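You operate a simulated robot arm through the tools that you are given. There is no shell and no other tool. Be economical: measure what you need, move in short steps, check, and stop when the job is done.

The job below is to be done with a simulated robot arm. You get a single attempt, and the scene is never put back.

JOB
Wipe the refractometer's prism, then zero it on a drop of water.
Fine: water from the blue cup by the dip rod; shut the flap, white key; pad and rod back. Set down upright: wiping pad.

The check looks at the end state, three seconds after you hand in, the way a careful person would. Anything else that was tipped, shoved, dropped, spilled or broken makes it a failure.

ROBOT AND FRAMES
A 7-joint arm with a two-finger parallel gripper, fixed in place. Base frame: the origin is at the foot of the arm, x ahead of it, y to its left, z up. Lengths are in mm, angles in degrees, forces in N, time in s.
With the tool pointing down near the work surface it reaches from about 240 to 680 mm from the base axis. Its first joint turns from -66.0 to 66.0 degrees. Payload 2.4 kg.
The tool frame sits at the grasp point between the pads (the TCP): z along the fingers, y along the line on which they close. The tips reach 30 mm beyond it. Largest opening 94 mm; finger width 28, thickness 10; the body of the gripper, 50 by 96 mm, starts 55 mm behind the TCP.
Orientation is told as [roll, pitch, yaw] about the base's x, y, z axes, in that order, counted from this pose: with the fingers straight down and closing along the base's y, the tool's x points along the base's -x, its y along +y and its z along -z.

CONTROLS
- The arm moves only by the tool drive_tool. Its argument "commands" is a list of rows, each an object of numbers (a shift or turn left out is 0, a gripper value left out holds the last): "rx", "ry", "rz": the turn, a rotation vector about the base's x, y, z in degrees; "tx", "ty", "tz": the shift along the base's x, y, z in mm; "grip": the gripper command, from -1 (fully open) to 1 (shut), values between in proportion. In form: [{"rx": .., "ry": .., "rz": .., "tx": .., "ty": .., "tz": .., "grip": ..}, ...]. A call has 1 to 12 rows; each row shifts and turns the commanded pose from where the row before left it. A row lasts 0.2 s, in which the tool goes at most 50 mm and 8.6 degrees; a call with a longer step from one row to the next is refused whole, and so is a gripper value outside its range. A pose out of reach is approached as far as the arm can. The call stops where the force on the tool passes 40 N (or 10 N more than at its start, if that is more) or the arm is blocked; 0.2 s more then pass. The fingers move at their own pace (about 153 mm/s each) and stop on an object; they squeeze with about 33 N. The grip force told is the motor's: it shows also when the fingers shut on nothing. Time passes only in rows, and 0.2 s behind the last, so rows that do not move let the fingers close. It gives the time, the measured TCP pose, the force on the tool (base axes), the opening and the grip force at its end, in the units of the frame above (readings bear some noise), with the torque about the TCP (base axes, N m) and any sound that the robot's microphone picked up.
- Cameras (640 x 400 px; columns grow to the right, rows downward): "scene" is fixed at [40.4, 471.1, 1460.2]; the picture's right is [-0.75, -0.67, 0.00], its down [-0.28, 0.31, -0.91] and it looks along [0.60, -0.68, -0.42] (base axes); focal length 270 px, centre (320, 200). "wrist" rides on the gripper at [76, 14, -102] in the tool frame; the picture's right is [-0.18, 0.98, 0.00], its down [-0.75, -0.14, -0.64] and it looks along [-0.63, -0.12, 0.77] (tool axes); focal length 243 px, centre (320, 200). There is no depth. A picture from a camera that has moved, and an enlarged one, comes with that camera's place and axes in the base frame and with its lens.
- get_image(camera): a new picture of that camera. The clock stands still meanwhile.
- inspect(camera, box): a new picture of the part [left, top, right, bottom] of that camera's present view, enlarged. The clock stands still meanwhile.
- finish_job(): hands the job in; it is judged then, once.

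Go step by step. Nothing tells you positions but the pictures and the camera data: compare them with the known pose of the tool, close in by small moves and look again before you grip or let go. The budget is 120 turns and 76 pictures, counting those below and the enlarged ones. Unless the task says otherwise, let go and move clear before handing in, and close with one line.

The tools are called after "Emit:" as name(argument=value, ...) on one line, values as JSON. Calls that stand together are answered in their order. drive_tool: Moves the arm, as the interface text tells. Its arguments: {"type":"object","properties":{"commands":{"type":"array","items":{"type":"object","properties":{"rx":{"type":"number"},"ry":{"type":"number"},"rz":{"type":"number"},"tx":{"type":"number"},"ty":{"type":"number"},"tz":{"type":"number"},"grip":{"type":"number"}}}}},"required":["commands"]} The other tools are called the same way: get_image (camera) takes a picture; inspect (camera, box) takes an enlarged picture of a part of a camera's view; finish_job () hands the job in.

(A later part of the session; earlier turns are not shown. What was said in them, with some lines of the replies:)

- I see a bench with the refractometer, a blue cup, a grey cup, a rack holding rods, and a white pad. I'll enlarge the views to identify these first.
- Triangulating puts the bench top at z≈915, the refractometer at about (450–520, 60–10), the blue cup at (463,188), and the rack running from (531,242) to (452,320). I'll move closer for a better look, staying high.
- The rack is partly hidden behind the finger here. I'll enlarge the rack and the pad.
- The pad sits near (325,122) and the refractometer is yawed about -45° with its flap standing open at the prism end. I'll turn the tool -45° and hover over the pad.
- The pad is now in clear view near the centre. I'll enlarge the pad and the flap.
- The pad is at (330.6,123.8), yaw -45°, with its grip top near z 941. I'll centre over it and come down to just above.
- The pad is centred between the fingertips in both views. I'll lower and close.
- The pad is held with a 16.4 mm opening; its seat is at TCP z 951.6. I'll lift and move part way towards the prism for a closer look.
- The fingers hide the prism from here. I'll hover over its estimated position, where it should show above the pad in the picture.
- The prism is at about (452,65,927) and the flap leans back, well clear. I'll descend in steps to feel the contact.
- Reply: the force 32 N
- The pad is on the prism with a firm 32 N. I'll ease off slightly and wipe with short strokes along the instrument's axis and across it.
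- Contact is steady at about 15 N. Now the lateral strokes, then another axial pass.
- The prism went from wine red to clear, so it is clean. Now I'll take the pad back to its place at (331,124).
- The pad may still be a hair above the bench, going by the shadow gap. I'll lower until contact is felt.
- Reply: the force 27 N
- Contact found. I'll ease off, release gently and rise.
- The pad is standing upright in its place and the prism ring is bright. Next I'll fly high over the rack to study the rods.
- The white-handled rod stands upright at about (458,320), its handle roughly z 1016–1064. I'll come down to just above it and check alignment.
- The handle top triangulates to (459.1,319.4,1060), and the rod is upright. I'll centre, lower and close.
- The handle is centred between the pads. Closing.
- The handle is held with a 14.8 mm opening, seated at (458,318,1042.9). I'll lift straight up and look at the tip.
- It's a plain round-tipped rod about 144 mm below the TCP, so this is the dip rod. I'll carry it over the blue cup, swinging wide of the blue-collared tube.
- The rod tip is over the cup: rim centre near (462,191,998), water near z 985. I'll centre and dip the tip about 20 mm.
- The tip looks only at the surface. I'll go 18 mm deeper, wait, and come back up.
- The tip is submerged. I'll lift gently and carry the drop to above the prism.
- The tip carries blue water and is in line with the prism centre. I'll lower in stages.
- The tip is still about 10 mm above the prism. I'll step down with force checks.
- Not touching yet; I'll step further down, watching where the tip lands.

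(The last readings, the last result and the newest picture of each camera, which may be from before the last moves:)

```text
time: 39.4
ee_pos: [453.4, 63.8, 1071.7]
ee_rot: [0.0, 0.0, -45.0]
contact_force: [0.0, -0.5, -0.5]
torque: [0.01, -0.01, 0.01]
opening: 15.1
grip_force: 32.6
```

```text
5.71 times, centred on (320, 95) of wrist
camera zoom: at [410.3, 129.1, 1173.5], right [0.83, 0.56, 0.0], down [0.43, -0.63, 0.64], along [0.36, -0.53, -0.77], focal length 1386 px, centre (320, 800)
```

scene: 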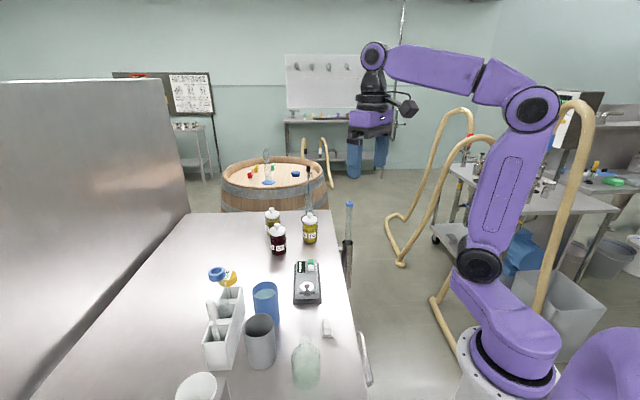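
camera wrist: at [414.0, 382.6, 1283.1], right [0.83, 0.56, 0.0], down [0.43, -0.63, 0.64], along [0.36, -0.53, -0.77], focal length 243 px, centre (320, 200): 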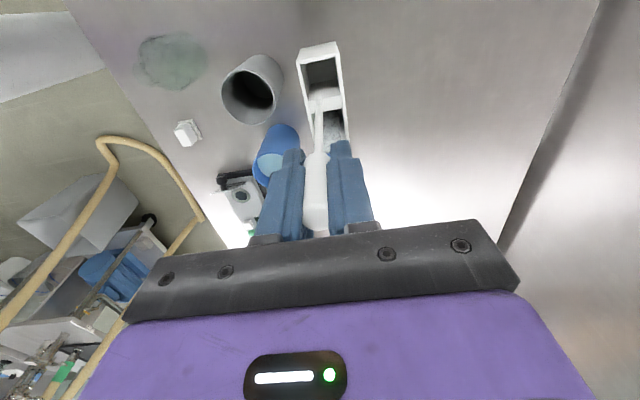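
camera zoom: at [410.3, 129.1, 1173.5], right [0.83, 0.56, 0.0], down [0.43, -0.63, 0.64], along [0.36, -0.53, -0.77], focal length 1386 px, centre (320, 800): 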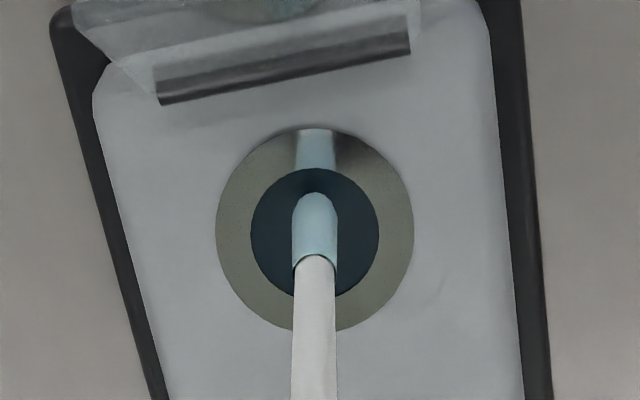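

The tip is about 4 mm to the hinge side of centre. I'll nudge it towards the middle and keep stepping down.

Emit:
drive_tool(commands=[{"tx": 2.1, "ty": -2.1}, {"tz": -0.8}, {"tz": -0.8}, {}, {}])

Emit:
inspect(camera="wrist", box=[280, 60, 360, 130])

```text
time: 40.6
ee_pos: [455.4, 62.1, 1070.2]
ee_rot: [0.0, 0.1, -44.9]
contact_force: [-0.4, 0.5, 0.2]
torque: [0.04, -0.03, 0.05]
opening: 15.1
grip_force: 33.4
```

```text
5.71 times, centred on (320, 95) of wrist
camera zoom: at [412.5, 127.4, 1172.1], right [0.83, 0.56, 0.0], down [0.43, -0.63, 0.64], along [0.36, -0.53, -0.77], focal length 1386 px, centre (320, 800)
```

zoom: 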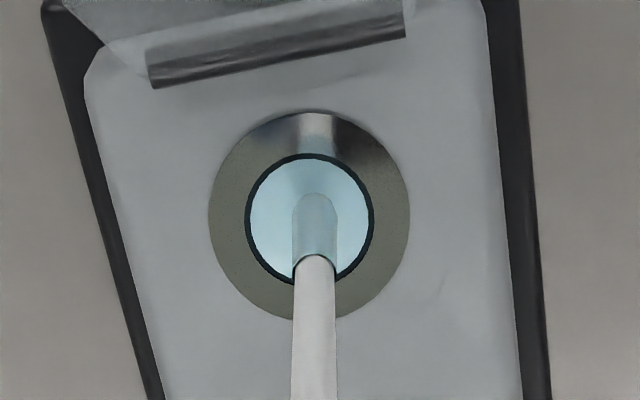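

The drop has spread over the prism as a water film. Now I'll lift and take the rod back to its rack slot, around the tube.

Emit:
drive_tool(commands=[{"tz": 10}, {"tz": 25}, {"tz": 40}, {"tz": 37}, {}])

Emit:
drive_tool(commands=[{"tx": -2, "ty": 30}, {"tx": -2, "ty": 40}, {"tx": -2, "ty": 40}, {"tx": -3, "ty": 40}, {"tx": -3, "ty": 40}, {"tx": -1, "ty": 40}, {"tx": 5, "ty": 20}, {"tx": 10, "ty": 6}, {}])

Emit:
inspect(camera="wrist", box=[240, 20, 400, 160])

```text
time: 41.8
ee_pos: [456.1, 63.6, 1183.4]
ee_rot: [0.0, 0.0, -44.9]
contact_force: [-0.2, -0.8, 0.2]
torque: [-0.03, 0.02, 0.04]
opening: 15.0
grip_force: 33.0
```

```text
time: 43.8
ee_pos: [456.5, 318.9, 1181.1]
ee_rot: [0.1, 0.1, -45.0]
contact_force: [0.1, 0.0, -0.3]
torque: [0.01, 0.04, 0.02]
opening: 15.1
grip_force: 33.1
```

```text
2.86 times, centred on (320, 90) of wrist
camera zoom: at [414.5, 383.5, 1283.9], right [0.83, 0.56, 0.0], down [0.43, -0.63, 0.64], along [0.36, -0.53, -0.77], focal length 693 px, centre (320, 514)
```

zoom: 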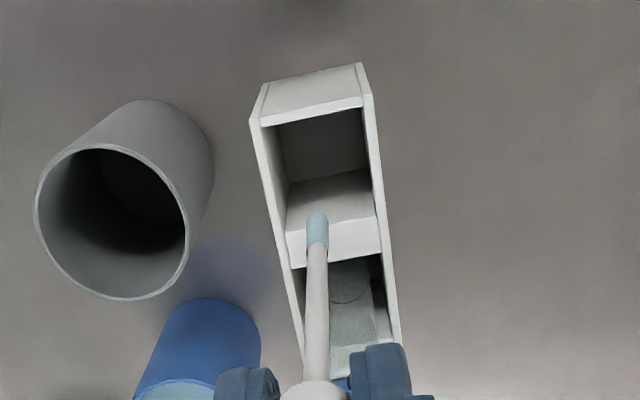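

The rod is back over its slot. I'll descend to just inside the rim and check.

Emit:
drive_tool(commands=[{"tx": 0.4, "ty": -0.4, "tz": -25}, {"tz": -25}, {"tz": -15}, {"tz": -10}, {}])

Emit:
inspect(camera="wrist", box=[240, 20, 400, 160])

```text
time: 45.0
ee_pos: [458.1, 318.0, 1104.4]
ee_rot: [0.0, 0.0, -45.0]
contact_force: [-0.1, 0.1, -0.5]
torque: [0.04, 0.01, 0.04]
opening: 15.0
grip_force: 32.8
```

```text
2.86 times, centred on (320, 90) of wrist
camera zoom: at [414.8, 383.3, 1208.2], right [0.83, 0.56, 0.0], down [0.43, -0.63, 0.64], along [0.36, -0.53, -0.77], focal length 693 px, centre (320, 514)
```

zoom: 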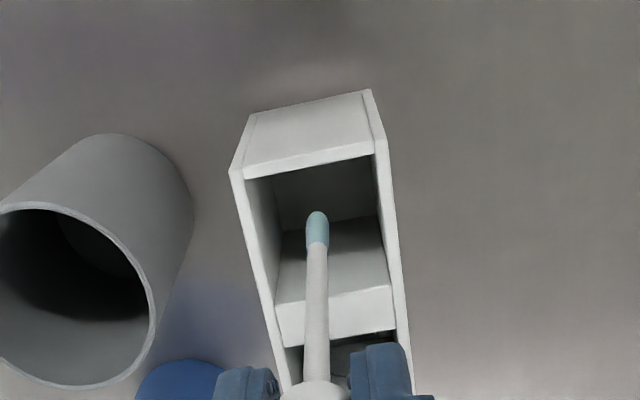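

The tip is inside the correct compartment. I'll lower it to its seat.

Emit:
drive_tool(commands=[{"tz": -20}, {"tz": -20}, {"tz": -15}, {"tz": -5}, {"tz": -3}, {}])

Emit:
inspect(camera="wrist", box=[240, 20, 400, 160])

```text
time: 46.4
ee_pos: [457.4, 319.0, 1042.5]
ee_rot: [0.0, 0.0, -44.9]
contact_force: [0.4, 0.0, -1.5]
torque: [-0.03, -0.03, 0.0]
opening: 15.1
grip_force: 33.3
```

```text
2.86 times, centred on (320, 90) of wrist
camera zoom: at [415.0, 383.0, 1145.5], right [0.83, 0.56, 0.0], down [0.43, -0.63, 0.64], along [0.36, -0.53, -0.77], focal length 693 px, centre (320, 514)
```

zoom: 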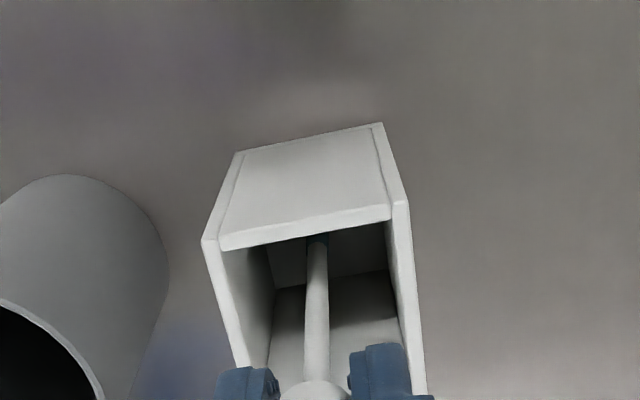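

It's at its original height. A small extra step will tell whether it is seated.

Emit:
drive_tool(commands=[{"tz": -0.7}, {"tz": -0.6}, {}])

```text
time: 47.2
ee_pos: [457.3, 319.0, 1042.0]
ee_rot: [0.0, 0.0, -45.0]
contact_force: [0.4, 0.5, 0.2]
torque: [0.03, -0.06, 0.01]
opening: 15.4
grip_force: 32.7
```

Emit:
drive_tool(commands=[{"tz": -0.8}, {"tz": -0.7}, {}])

```text
time: 48.0
ee_pos: [457.4, 318.7, 1041.0]
ee_rot: [0.1, 0.0, -44.9]
contact_force: [-1.8, 2.0, 11.9]
torque: [0.32, 0.33, -0.02]
opening: 15.0
grip_force: 33.3
```

Seated with 12 N of contact. I'll ease off slightly, open gently and check that it stands.

Emit:
drive_tool(commands=[{"tz": 0.5}, {"grip": 0.55}, {"grip": 0.35}, {"grip": 0.0}, {}, {}])

Emit:
inspect(camera="scene", box=[180, 230, 280, 370])

Emit:
inspect(camera="wrist", box=[220, 80, 420, 220])

```text
time: 49.4
ee_pos: [458.4, 318.5, 1041.4]
ee_rot: [0.0, 0.0, -45.0]
contact_force: [-0.4, -0.5, -0.6]
torque: [-0.01, -0.05, 0.01]
opening: 47.2
grip_force: 0.1
```

```text
2.86 times, centred on (230, 300) of scene
camera zoom: at [40.4, 471.1, 1460.2], right [-0.75, -0.67, 0.0], down [-0.28, 0.31, -0.91], along [0.6, -0.68, -0.42], focal length 771 px, centre (577, -86)
```

zoom: 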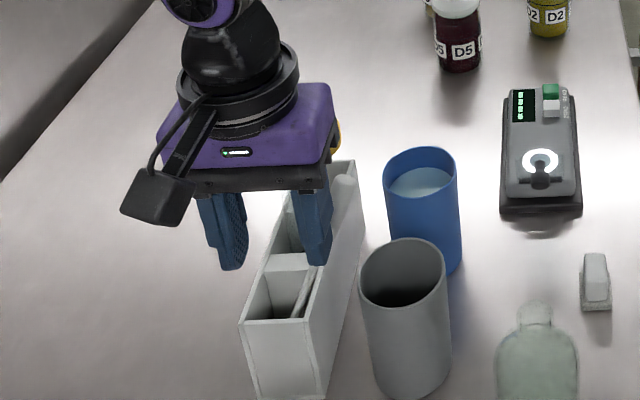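

```text
2.86 times, centred on (320, 150) of wrist
camera zoom: at [415.6, 382.6, 1144.1], right [0.83, 0.56, 0.0], down [0.43, -0.63, 0.64], along [0.36, -0.53, -0.77], focal length 693 px, centre (320, 343)
```

zoom: 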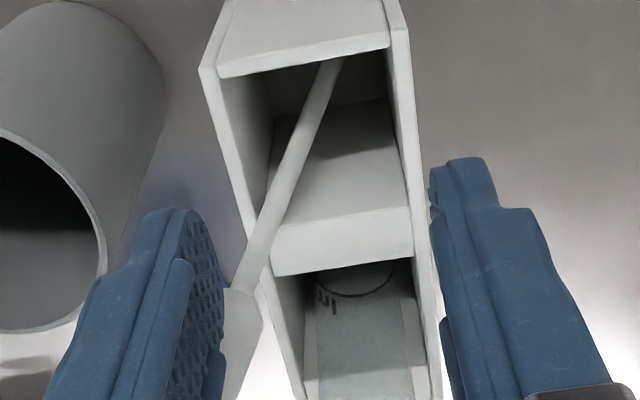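

The rod has leaned over into the corner of its slot, like a pen in a cup. I'll back off slowly so the finger doesn't drag it: first a small move away from the handle, then up.

Emit:
drive_tool(commands=[{"tx": -2, "ty": -2, "grip": -0.15}, {}, {}, {"tz": 3}, {"tz": 4}])

Emit:
inspect(camera="wrist", box=[180, 60, 420, 220])

```text
time: 50.6
ee_pos: [456.4, 316.5, 1048.6]
ee_rot: [0.0, 0.0, -45.0]
contact_force: [0.1, 0.0, -0.3]
torque: [0.0, -0.02, 0.01]
opening: 53.9
grip_force: 0.1
```

```text
2.50 times, centred on (300, 140) of wrist
camera zoom: at [413.3, 380.9, 1151.1], right [0.83, 0.56, 0.0], down [0.43, -0.63, 0.64], along [0.36, -0.53, -0.77], focal length 606 px, centre (370, 350)
```

zoom: 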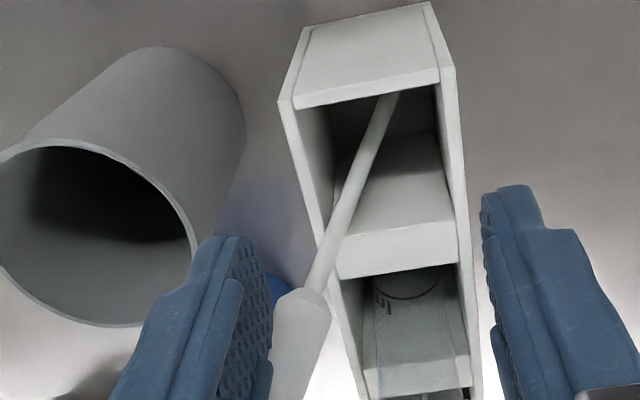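

The rod stays put, resting on the rack rim and no longer touching the finger. I'll rise clear and look.

Emit:
drive_tool(commands=[{"tz": 8}, {"tz": 15}, {"tz": 30}, {"tz": 45}, {"tz": 40}, {}])

Emit:
inspect(camera="scene", box=[180, 230, 280, 370])

Emit:
inspect(camera="wrist", box=[220, 30, 400, 190])

```text
time: 52.0
ee_pos: [455.3, 315.8, 1185.9]
ee_rot: [0.0, 0.0, -45.0]
contact_force: [1.3, -0.3, -0.2]
torque: [0.0, -0.02, 0.0]
opening: 54.1
grip_force: 0.0
```

```text
2.86 times, centred on (230, 300) of scene
camera zoom: at [40.4, 471.1, 1460.2], right [-0.75, -0.67, 0.0], down [-0.28, 0.31, -0.91], along [0.6, -0.68, -0.42], focal length 771 px, centre (577, -86)
```

zoom: 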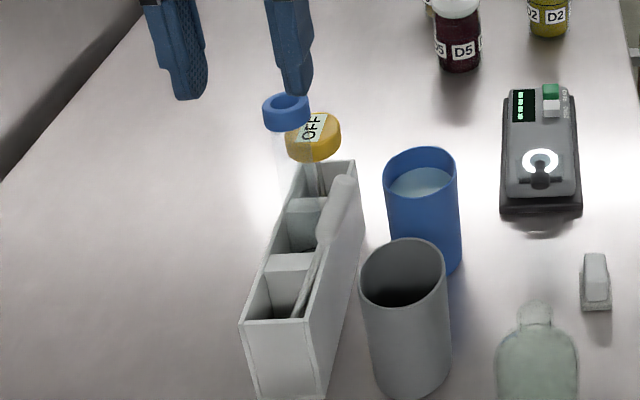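

```text
2.50 times, centred on (310, 110) of wrist
camera zoom: at [412.8, 380.1, 1289.3], right [0.83, 0.56, 0.0], down [0.43, -0.63, 0.64], along [0.36, -0.53, -0.77], focal length 606 px, centre (345, 425)
```

zoom: 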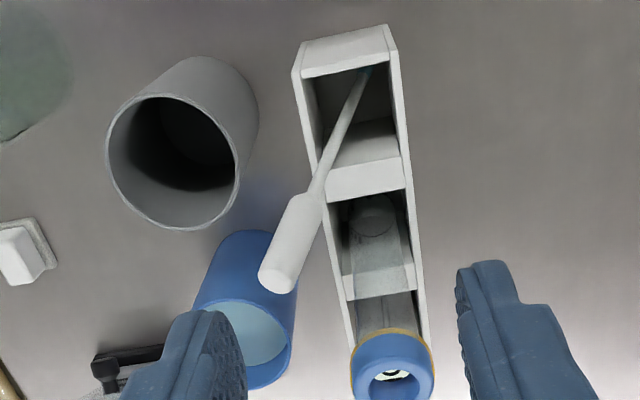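

The rod rests safely in its own slot. Next is the flap: I'll shut the fingers to use them as a pusher and view it from behind and to the side.

Emit:
drive_tool(commands=[{"tx": -16, "ty": -44}, {"tx": -16, "ty": -45, "grip": 1}, {"tx": -16, "ty": -45}, {"tx": -16, "ty": -45}, {"tx": -16, "ty": -45}, {"tz": -40}, {"tz": -45}, {"tz": -40}, {}])

Emit:
inspect(camera="wrist", box=[320, 80, 480, 220])

Emit:
inspect(camera="scene", box=[285, 250, 340, 320])

```text
time: 54.0
ee_pos: [374.0, 88.4, 1059.4]
ee_rot: [0.0, -0.1, -45.0]
contact_force: [-0.7, 0.0, 0.5]
torque: [-0.01, 0.01, 0.01]
opening: 0.1
grip_force: 32.9
```

```text
2.86 times, centred on (400, 150) of wrist
camera zoom: at [331.7, 152.9, 1162.3], right [0.83, 0.56, 0.0], down [0.43, -0.63, 0.64], along [0.36, -0.53, -0.77], focal length 693 px, centre (91, 343)
```

zoom: 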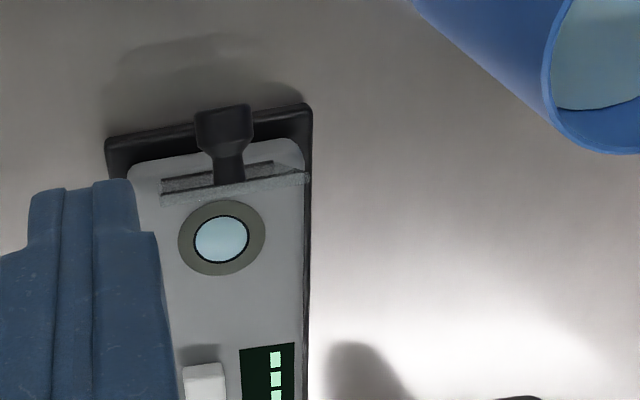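

```text
5.71 times, centred on (312, 285) of scene
camera zoom: at [40.4, 471.1, 1460.2], right [-0.75, -0.67, 0.0], down [-0.28, 0.31, -0.91], along [0.6, -0.68, -0.42], focal length 1542 px, centre (363, -286)
```

zoom: 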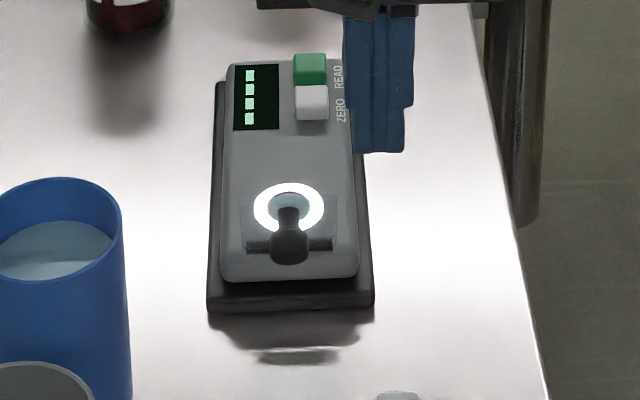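

The flap leans back about 26°, its free edge at (421,97,974) and knob end near (413,106,960). I'll come down behind the knob with the closed fingers.

Emit:
drive_tool(commands=[{"tx": 7, "ty": 20}, {"tx": 7, "ty": 20}, {"tz": -30}, {"tz": -30}, {"tz": -24}, {}])

Emit:
get_image(camera="wrist")

Emit:
inspect(camera="scene", box=[285, 250, 340, 320])

```text
time: 55.4
ee_pos: [391.2, 130.6, 976.4]
ee_rot: [0.1, 0.0, -45.0]
contact_force: [0.0, 0.3, 0.1]
torque: [-0.02, -0.02, 0.0]
opening: 0.1
grip_force: 33.0
```

```text
21 pictures are left
camera wrist: at [348.9, 196.1, 1079.7], right [0.83, 0.56, 0.0], down [0.43, -0.63, 0.64], along [0.36, -0.53, -0.77], focal length 243 px, centre (320, 200)
```

wrist: 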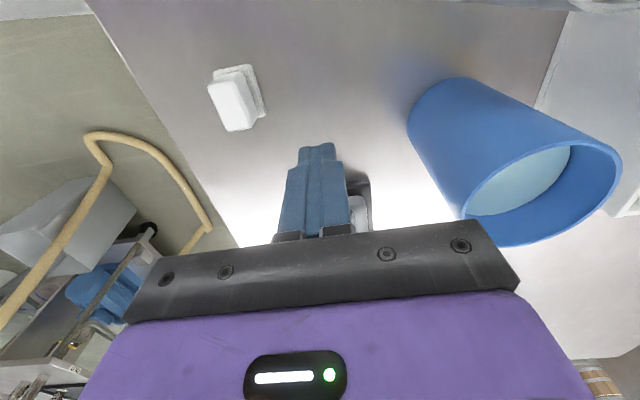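

```text
5.71 times, centred on (312, 285) of scene
camera zoom: at [40.4, 471.1, 1460.2], right [-0.75, -0.67, 0.0], down [-0.28, 0.31, -0.91], along [0.6, -0.68, -0.42], focal length 1542 px, centre (363, -286)
```

zoom: 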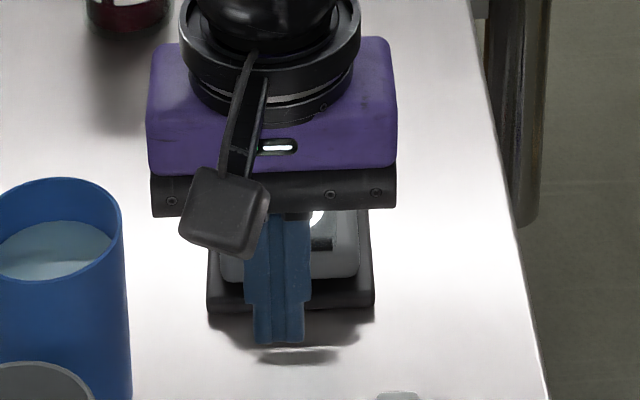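

The fingers are behind the knob, about 3 mm off line. I'll correct that and push forward gently.

Emit:
drive_tool(commands=[{"tx": -2, "ty": -2}, {"tx": 3.5, "ty": -3.5}, {"tx": 3.5, "ty": -3.5}, {"tx": 2.8, "ty": -2.8}, {"tx": 2.8, "ty": -2.8}, {"tx": 2.8, "ty": -2.8}, {"tx": 2.8, "ty": -2.8}])

Emit:
inspect(camera="scene", box=[285, 250, 340, 320])

```text
time: 56.9
ee_pos: [401.6, 116.2, 977.6]
ee_rot: [-0.3, 0.3, -44.8]
contact_force: [-7.9, 2.2, 11.2]
torque: [-0.17, -0.07, -0.08]
opening: 0.0
grip_force: 33.1
stopped in row 7: the force on the tool passed its limit at 46 N (the readings are from after the stop); the commanded pose is now the measured one
```

```text
5.71 times, centred on (312, 285) of scene
camera zoom: at [40.1, 471.1, 1460.2], right [-0.75, -0.67, 0.0], down [-0.28, 0.31, -0.91], along [0.6, -0.68, -0.42], focal length 1542 px, centre (363, -286)
```

zoom: 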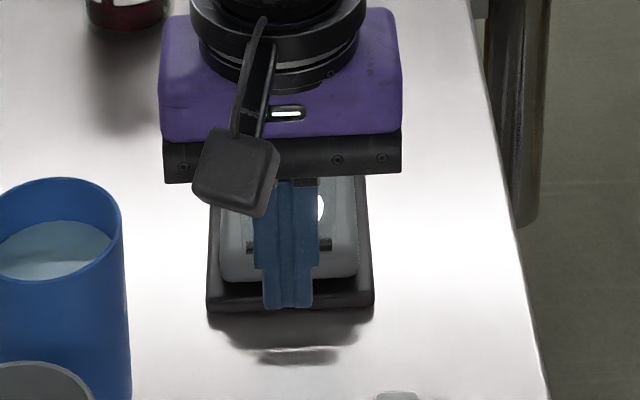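

Pushing at this height only pressed on the knob's upper edge, so I stopped; the instrument hasn't moved. I'll back off, go lower behind the knob's end, and then push along an upward arc.

Emit:
drive_tool(commands=[{"tx": -4, "ty": 4}, {"tx": -4, "ty": 4}, {"tz": -8}, {"tz": -8}, {}])

Emit:
drive_tool(commands=[{"tx": 1.4, "ty": -1.4}, {"tx": 1.4, "ty": -1.4}, {"tx": 1.0, "ty": -1.0}, {}])

```text
time: 57.9
ee_pos: [394.8, 123.2, 968.2]
ee_rot: [-0.2, 0.2, -44.7]
contact_force: [-0.6, -0.3, 0.3]
torque: [0.03, -0.01, 0.01]
opening: 0.0
grip_force: 32.5
stopped in row 4: the force on the tool passed its limit at 58 N (the readings are from after the stop); the commanded pose is now the measured one
```

```text
time: 58.9
ee_pos: [397.3, 119.1, 967.2]
ee_rot: [0.0, 0.2, -44.9]
contact_force: [0.0, -0.3, -0.4]
torque: [-0.02, 0.0, 0.01]
opening: 0.3
grip_force: 32.9
```

A brief contact came while lowering. I'll look before going on.

Emit:
inspect(camera="scene", box=[285, 250, 340, 320])

Emit:
inspect(camera="wrist", box=[250, 90, 410, 230])

```text
5.71 times, centred on (312, 285) of scene
camera zoom: at [40.4, 471.1, 1460.2], right [-0.75, -0.67, 0.0], down [-0.28, 0.31, -0.91], along [0.6, -0.68, -0.42], focal length 1542 px, centre (363, -286)
```

zoom: 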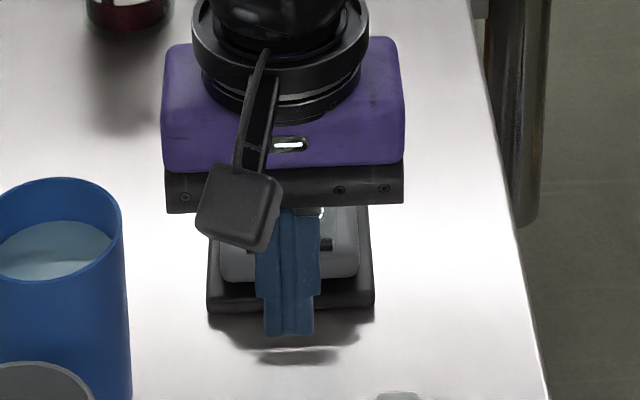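

```text
2.86 times, centred on (330, 160) of wrist
camera zoom: at [355.3, 183.6, 1069.6], right [0.82, 0.57, 0.0], down [0.44, -0.63, 0.64], along [0.36, -0.53, -0.77], focal length 693 px, centre (291, 314)
```

zoom: 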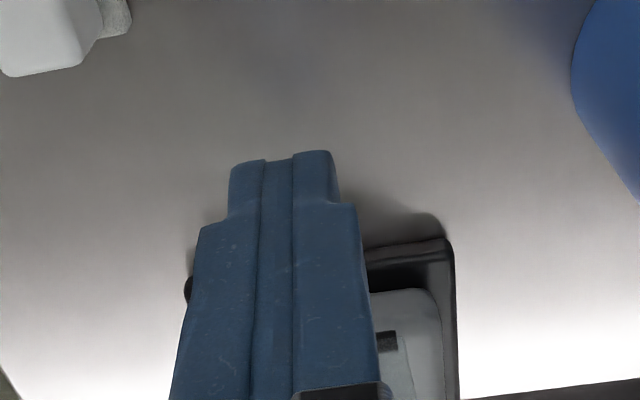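

The knob is hidden by the fingers. I'll rise, step sideways and take an oblique view of it.

Emit:
drive_tool(commands=[{"tx": -4, "ty": 4, "tz": 5}, {"tx": -4, "ty": 4, "tz": 20}, {"tx": -14, "ty": -20}, {"tx": -14, "ty": -20}, {"tx": -14, "ty": -15}, {}])

Emit:
get_image(camera="wrist")

```text
time: 60.3
ee_pos: [345.2, 69.9, 994.2]
ee_rot: [-0.2, 0.1, -44.8]
contact_force: [0.1, -0.1, 0.2]
torque: [-0.01, 0.01, -0.04]
opening: 0.3
grip_force: 33.4
```

```text
16 pictures are left
camera wrist: at [302.9, 135.4, 1096.3], right [0.82, 0.57, 0.0], down [0.44, -0.63, 0.64], along [0.36, -0.53, -0.77], focal length 243 px, centre (320, 200)
```

wrist: 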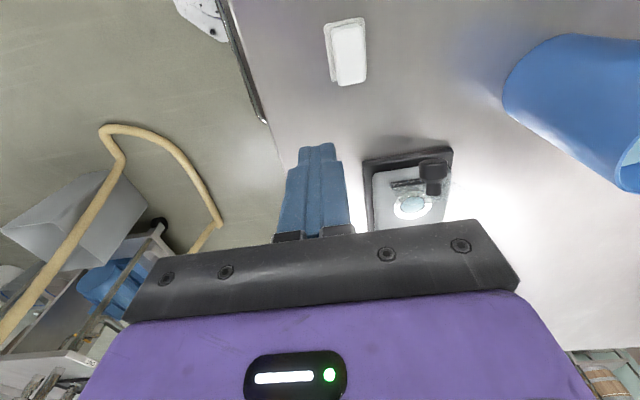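

Emit:
inspect(camera="wrist", box=[355, 135, 465, 235])

Emit:
inspect(camera="scene", box=[290, 260, 330, 310])

```text
4.00 times, centred on (410, 185) of wrist
camera zoom: at [302.9, 135.4, 1096.3], right [0.82, 0.57, 0.0], down [0.44, -0.63, 0.64], along [0.36, -0.53, -0.77], focal length 970 px, centre (-40, 260)
```

zoom: 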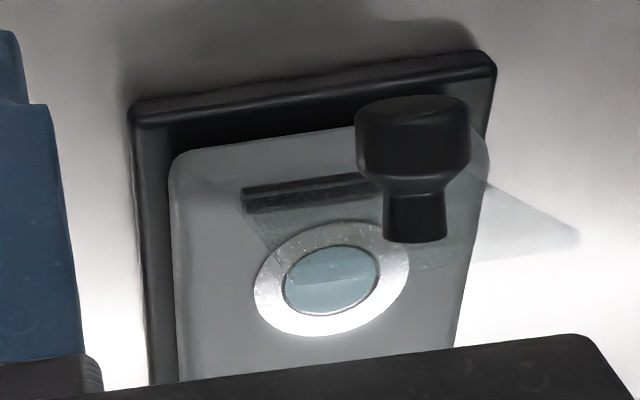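

```text
8.00 times, centred on (310, 285) of scene
camera zoom: at [40.4, 471.1, 1460.2], right [-0.75, -0.67, 0.0], down [-0.28, 0.31, -0.91], along [0.6, -0.68, -0.42], focal length 2159 px, centre (400, -480)
```

zoom: 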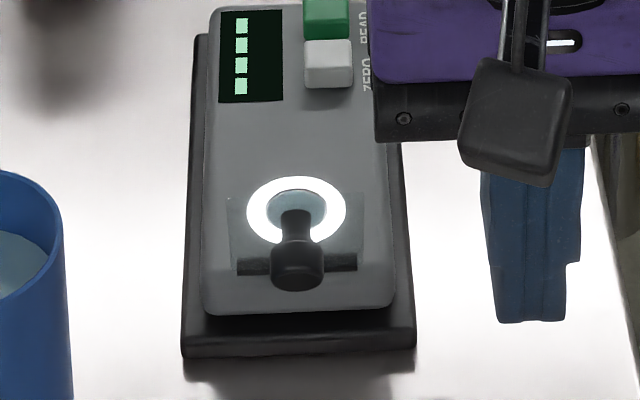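

The geometry is clear now: knob end at about 39 mm behind the hinge, z≈961. A straight push jams by friction because the knob must rise as it turns. I'll get behind it again, touch lightly, then move forward and up together.

Emit:
drive_tool(commands=[{"tx": 12, "ty": 22}, {"tx": 12, "ty": 22}, {"tx": 13, "ty": 21}, {"tz": -15}, {}, {"tx": 4, "ty": -4}, {"tx": 4, "ty": -4}, {"tx": 2, "ty": -2}, {}])

```text
time: 62.3
ee_pos: [393.8, 127.0, 977.5]
ee_rot: [-0.1, 0.2, -44.8]
contact_force: [0.3, -0.4, 0.2]
torque: [0.0, 0.0, -0.01]
opening: 0.1
grip_force: 33.7
```

Emit:
drive_tool(commands=[{"tx": -1.5, "ty": -1.5}, {"tx": 1.5, "ty": -1.5}, {"tx": 1.2, "ty": -1.2}, {"tx": 1, "ty": -1}, {}])

```text
time: 63.5
ee_pos: [397.7, 122.7, 977.5]
ee_rot: [-0.1, 0.2, -44.7]
contact_force: [-0.6, 0.5, 0.8]
torque: [0.04, -0.02, 0.03]
opening: 0.0
grip_force: 32.6
```

Near contact. Now the rising arc, in small steps.

Emit:
drive_tool(commands=[{"tx": 1.4, "ty": -1.4, "tz": 1.5}, {"tx": 1.4, "ty": -1.4, "tz": 2}, {"tx": 1.4, "ty": -1.4, "tz": 2}, {"tx": 1.4, "ty": -1.4, "tz": 2}, {"tx": 1.4, "ty": -1.4, "tz": 2}])

```text
time: 64.7
ee_pos: [404.3, 114.5, 987.2]
ee_rot: [-0.1, 0.2, -44.8]
contact_force: [-0.8, 0.5, 0.1]
torque: [0.02, -0.02, 0.01]
opening: 0.0
grip_force: 32.8
```

Emit:
drive_tool(commands=[{"tx": 1.6, "ty": -1.6, "tz": 1.8}, {"tx": 1.8, "ty": -1.8, "tz": 1.5}, {"tx": 2, "ty": -2, "tz": 1}, {"tx": 2, "ty": -2, "tz": 0.5}])

Emit:
inspect(camera="scene", box=[285, 250, 340, 320])

```text
time: 65.7
ee_pos: [412.1, 106.8, 992.5]
ee_rot: [-0.1, 0.2, -44.8]
contact_force: [-0.4, 0.0, -0.5]
torque: [-0.02, -0.03, 0.02]
opening: 0.0
grip_force: 33.0
```

```text
5.71 times, centred on (312, 285) of scene
camera zoom: at [40.4, 471.1, 1460.2], right [-0.75, -0.67, 0.0], down [-0.28, 0.31, -0.91], along [0.6, -0.68, -0.42], focal length 1542 px, centre (363, -286)
```

zoom: 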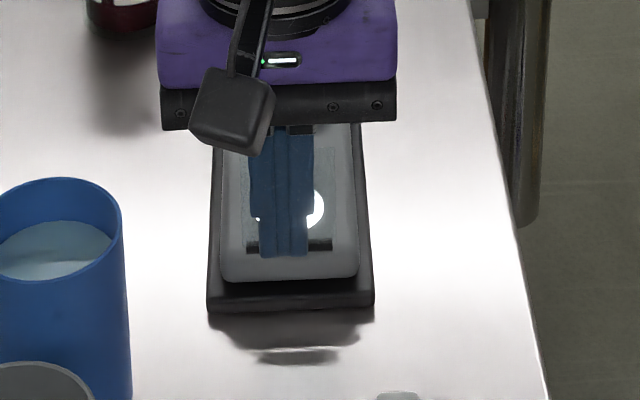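

The flap is rotating with almost no force. I'll continue forward.

Emit:
drive_tool(commands=[{"tx": 2, "ty": -2}, {"tx": 2, "ty": -2}, {"tx": 2, "ty": -2, "tz": -0.5}, {"tx": 2, "ty": -2, "tz": -0.5}, {"tx": 2, "ty": -2, "tz": -0.5}, {"tx": 2, "ty": -2, "tz": -0.5}])

Emit:
inspect(camera="scene", box=[285, 250, 340, 320])

```text
time: 67.1
ee_pos: [424.4, 96.0, 990.0]
ee_rot: [-0.1, 0.2, -44.9]
contact_force: [-0.4, -0.2, -0.5]
torque: [0.02, -0.02, -0.01]
opening: 0.0
grip_force: 32.5
```

```text
5.71 times, centred on (312, 285) of scene
camera zoom: at [40.4, 471.1, 1460.2], right [-0.75, -0.67, 0.0], down [-0.28, 0.31, -0.91], along [0.6, -0.68, -0.42], focal length 1542 px, centre (363, -286)
```

zoom: 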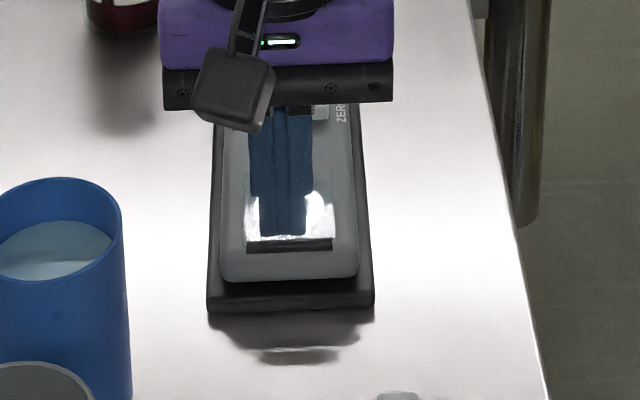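

The flap seems to have tipped over onto the prism. I'll rise and check from above.

Emit:
drive_tool(commands=[{"tx": -2, "ty": 2, "tz": 5}, {"tz": 30}, {"tz": 40}, {"tx": 10, "ty": -10}, {"tx": 9, "ty": -9}, {}])

Emit:
inspect(camera="wrist", box=[240, 40, 400, 180])

Emit:
inspect(camera="scene", box=[285, 250, 340, 320])

```text
time: 68.5
ee_pos: [439.0, 78.2, 1065.8]
ee_rot: [-0.1, 0.2, -44.8]
contact_force: [-0.5, -0.7, 0.3]
torque: [-0.01, 0.0, 0.0]
opening: 0.2
grip_force: 32.9
```

```text
2.86 times, centred on (320, 110) of wrist
camera zoom: at [396.5, 143.0, 1168.7], right [0.82, 0.57, 0.0], down [0.44, -0.63, 0.64], along [0.36, -0.53, -0.77], focal length 693 px, centre (320, 457)
```

zoom: 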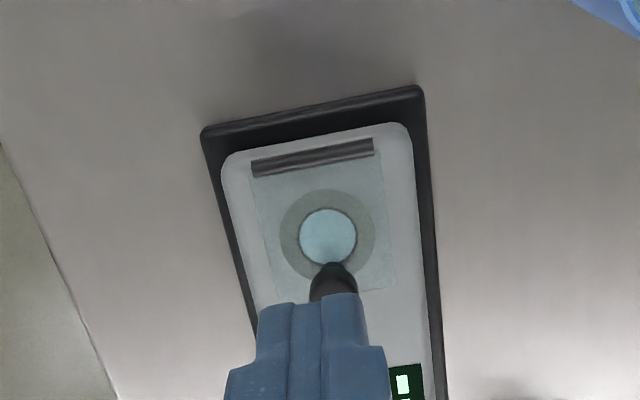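

```text
5.71 times, centred on (312, 285) of scene
camera zoom: at [40.4, 471.1, 1460.2], right [-0.75, -0.67, 0.0], down [-0.28, 0.31, -0.91], along [0.6, -0.68, -0.42], focal length 1542 px, centre (363, -286)
```

zoom: 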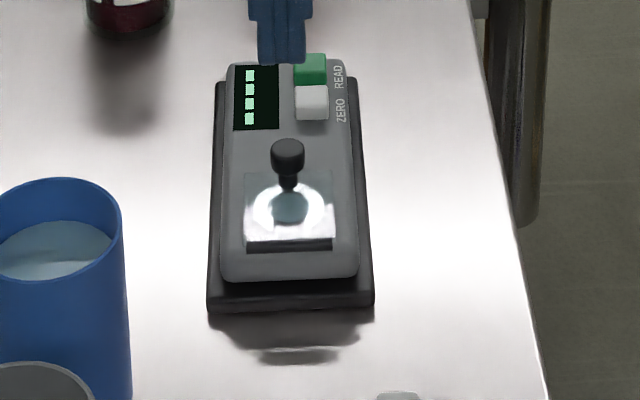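

The flap lies flat and shut. Next is the white ZERO key at about (491,2); I'll hover over it with closed fingers, biased away from the green key.

Emit:
drive_tool(commands=[{"tx": 17, "ty": -25}, {"tx": 17, "ty": -25}, {"tx": 16, "ty": -24}, {"tz": -35}, {"tz": -35}, {}, {}])

Emit:
inspect(camera="wrist", box=[260, 80, 380, 200])

Emit:
inspect(camera="scene", box=[285, 250, 340, 320])

```text
time: 70.1
ee_pos: [490.1, 7.4, 994.9]
ee_rot: [-0.2, 0.2, -44.8]
contact_force: [0.1, 0.5, 1.2]
torque: [0.0, 0.03, 0.01]
opening: 0.0
grip_force: 32.7
```

```text
3.33 times, centred on (320, 140) of wrist
camera zoom: at [447.5, 70.7, 1097.6], right [0.82, 0.57, 0.0], down [0.44, -0.63, 0.64], along [0.36, -0.53, -0.77], focal length 809 px, centre (320, 400)
```

zoom: 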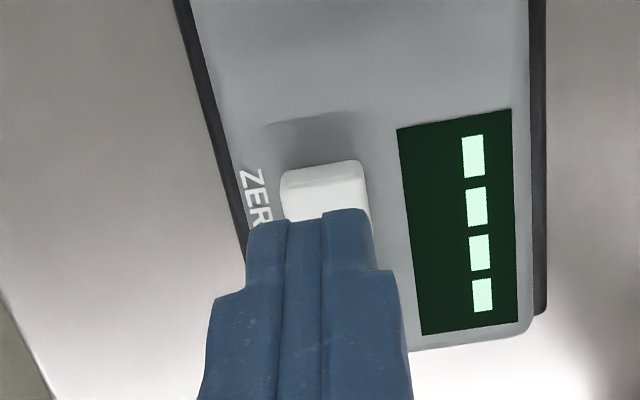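

```text
5.71 times, centred on (312, 285) of scene
camera zoom: at [40.4, 471.1, 1460.2], right [-0.75, -0.67, 0.0], down [-0.28, 0.31, -0.91], along [0.6, -0.68, -0.42], focal length 1542 px, centre (363, -286)
```

zoom: 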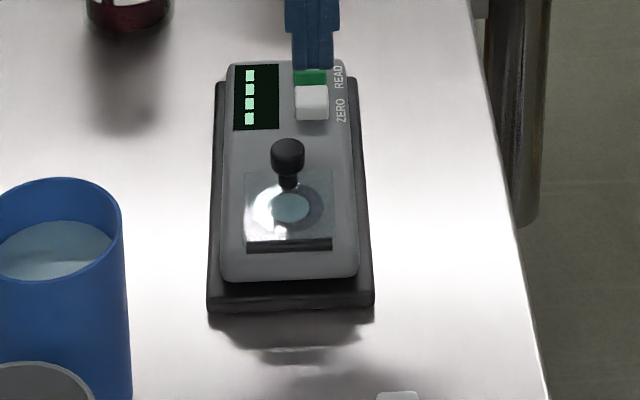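

Aligned over the white key, with clear space to the green one. I'll descend carefully until the key clicks.

Emit:
drive_tool(commands=[{"tz": -10}, {"tz": -7}, {"tz": -2}, {"tz": -2}, {}])

Emit:
inspect(camera="scene", box=[290, 250, 330, 290])

```text
time: 71.3
ee_pos: [490.5, 6.3, 973.6]
ee_rot: [-0.1, 0.2, -44.8]
contact_force: [-0.4, 0.5, 0.7]
torque: [0.02, -0.02, -0.02]
opening: 0.1
grip_force: 33.4
```

```text
10.00 times, centred on (310, 270) of scene
camera zoom: at [40.4, 471.1, 1460.2], right [-0.75, -0.67, 0.0], down [-0.28, 0.31, -0.91], along [0.6, -0.68, -0.42], focal length 2698 px, centre (420, -500)
```

zoom: 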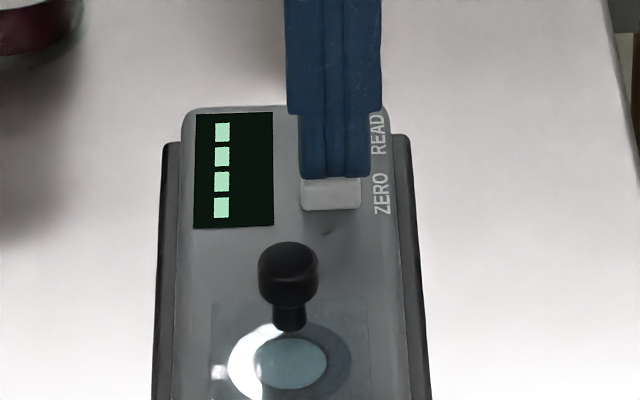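

Emit:
drive_tool(commands=[{"tx": -1.4, "ty": 1.4, "tz": -1.5}, {"tz": -1.5}, {"tz": -1}, {}])

```text
time: 72.3
ee_pos: [490.2, 5.8, 970.0]
ee_rot: [-0.1, 0.1, -44.8]
contact_force: [0.0, 1.4, 1.0]
torque: [0.03, -0.03, 0.04]
opening: 0.3
grip_force: 33.1
```

Emit:
drive_tool(commands=[{"tz": -1}, {"tz": -1}, {}])

```text
time: 73.1
ee_pos: [490.8, 4.7, 969.1]
ee_rot: [-0.1, 0.1, -44.8]
contact_force: [-0.1, 0.2, 2.0]
torque: [0.0, -0.03, 0.01]
opening: 0.2
grip_force: 32.8
```

Beginning to feel contact at 2 N. Going a little further.

Emit:
drive_tool(commands=[{"tz": -0.8}, {"tz": -0.7}, {}])

```text
time: 73.9
ee_pos: [489.8, 5.8, 966.7]
ee_rot: [-0.1, 0.2, -44.9]
contact_force: [1.1, -0.7, 2.8]
torque: [0.01, -0.07, 0.0]
opening: 0.0
grip_force: 33.1
heard: click
```

A click was heard. I'll release the key, rise and read the display.

Emit:
drive_tool(commands=[{"tz": 3}, {"tz": 20}, {"tz": 45}, {"tz": 45}, {"tz": 45}, {"tx": -30, "ty": 10}, {}])

Emit:
inspect(camera="scene", box=[290, 250, 330, 290])

Emit:
get_image(camera="scene")

```text
time: 75.5
ee_pos: [457.4, 13.2, 1126.8]
ee_rot: [0.0, 0.2, -44.8]
contact_force: [0.4, -0.7, -0.7]
torque: [-0.01, -0.02, 0.02]
opening: 0.2
grip_force: 33.4
```

```text
10.00 times, centred on (310, 270) of scene
camera zoom: at [40.4, 471.1, 1460.2], right [-0.75, -0.67, 0.0], down [-0.28, 0.31, -0.91], along [0.6, -0.68, -0.42], focal length 2698 px, centre (420, -500)
```

zoom: 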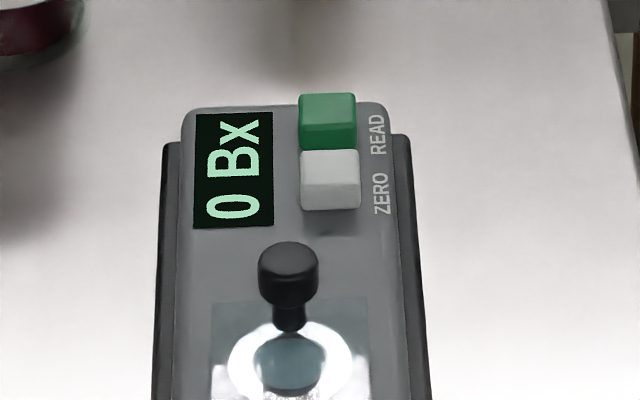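

```text
5 pictures are left
```

scene: 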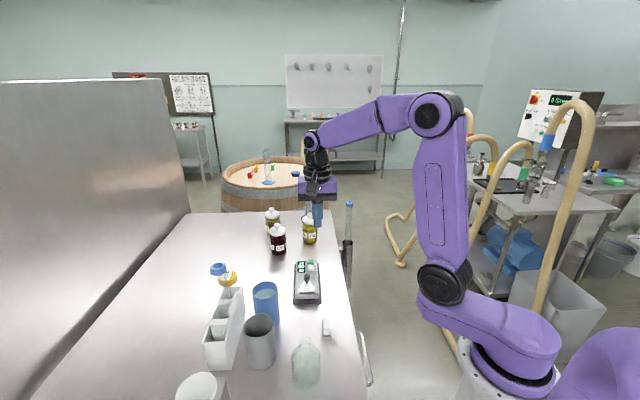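

The display reads "0 Bx". One last look at the rod and pad.

Emit:
inspect(camera="scene", box=[190, 250, 350, 370])

```text
3.33 times, centred on (270, 310) of scene
camera zoom: at [40.4, 471.1, 1460.2], right [-0.75, -0.67, 0.0], down [-0.28, 0.31, -0.91], along [0.6, -0.68, -0.42], focal length 899 px, centre (487, -167)
```

zoom: 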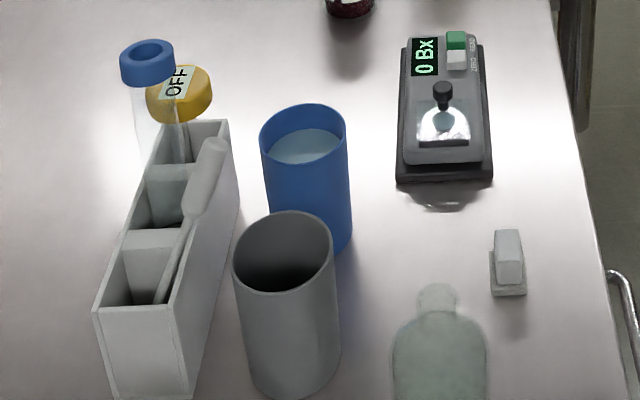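

The rod is in its slot, the pad is upright, the flap is shut and the display shows 0 Bx. The arm is clear, so I'm handing in.

Emit:
finish_job()

```text
The job is handed in.
```

The prism is wiped and the refractometer is zeroed on water with its flap shut, showing 0 Bx. The pad stands upright in its place. The dip rod is back in its rack slot, but it leans against the rim instead of standing straight as it did before.
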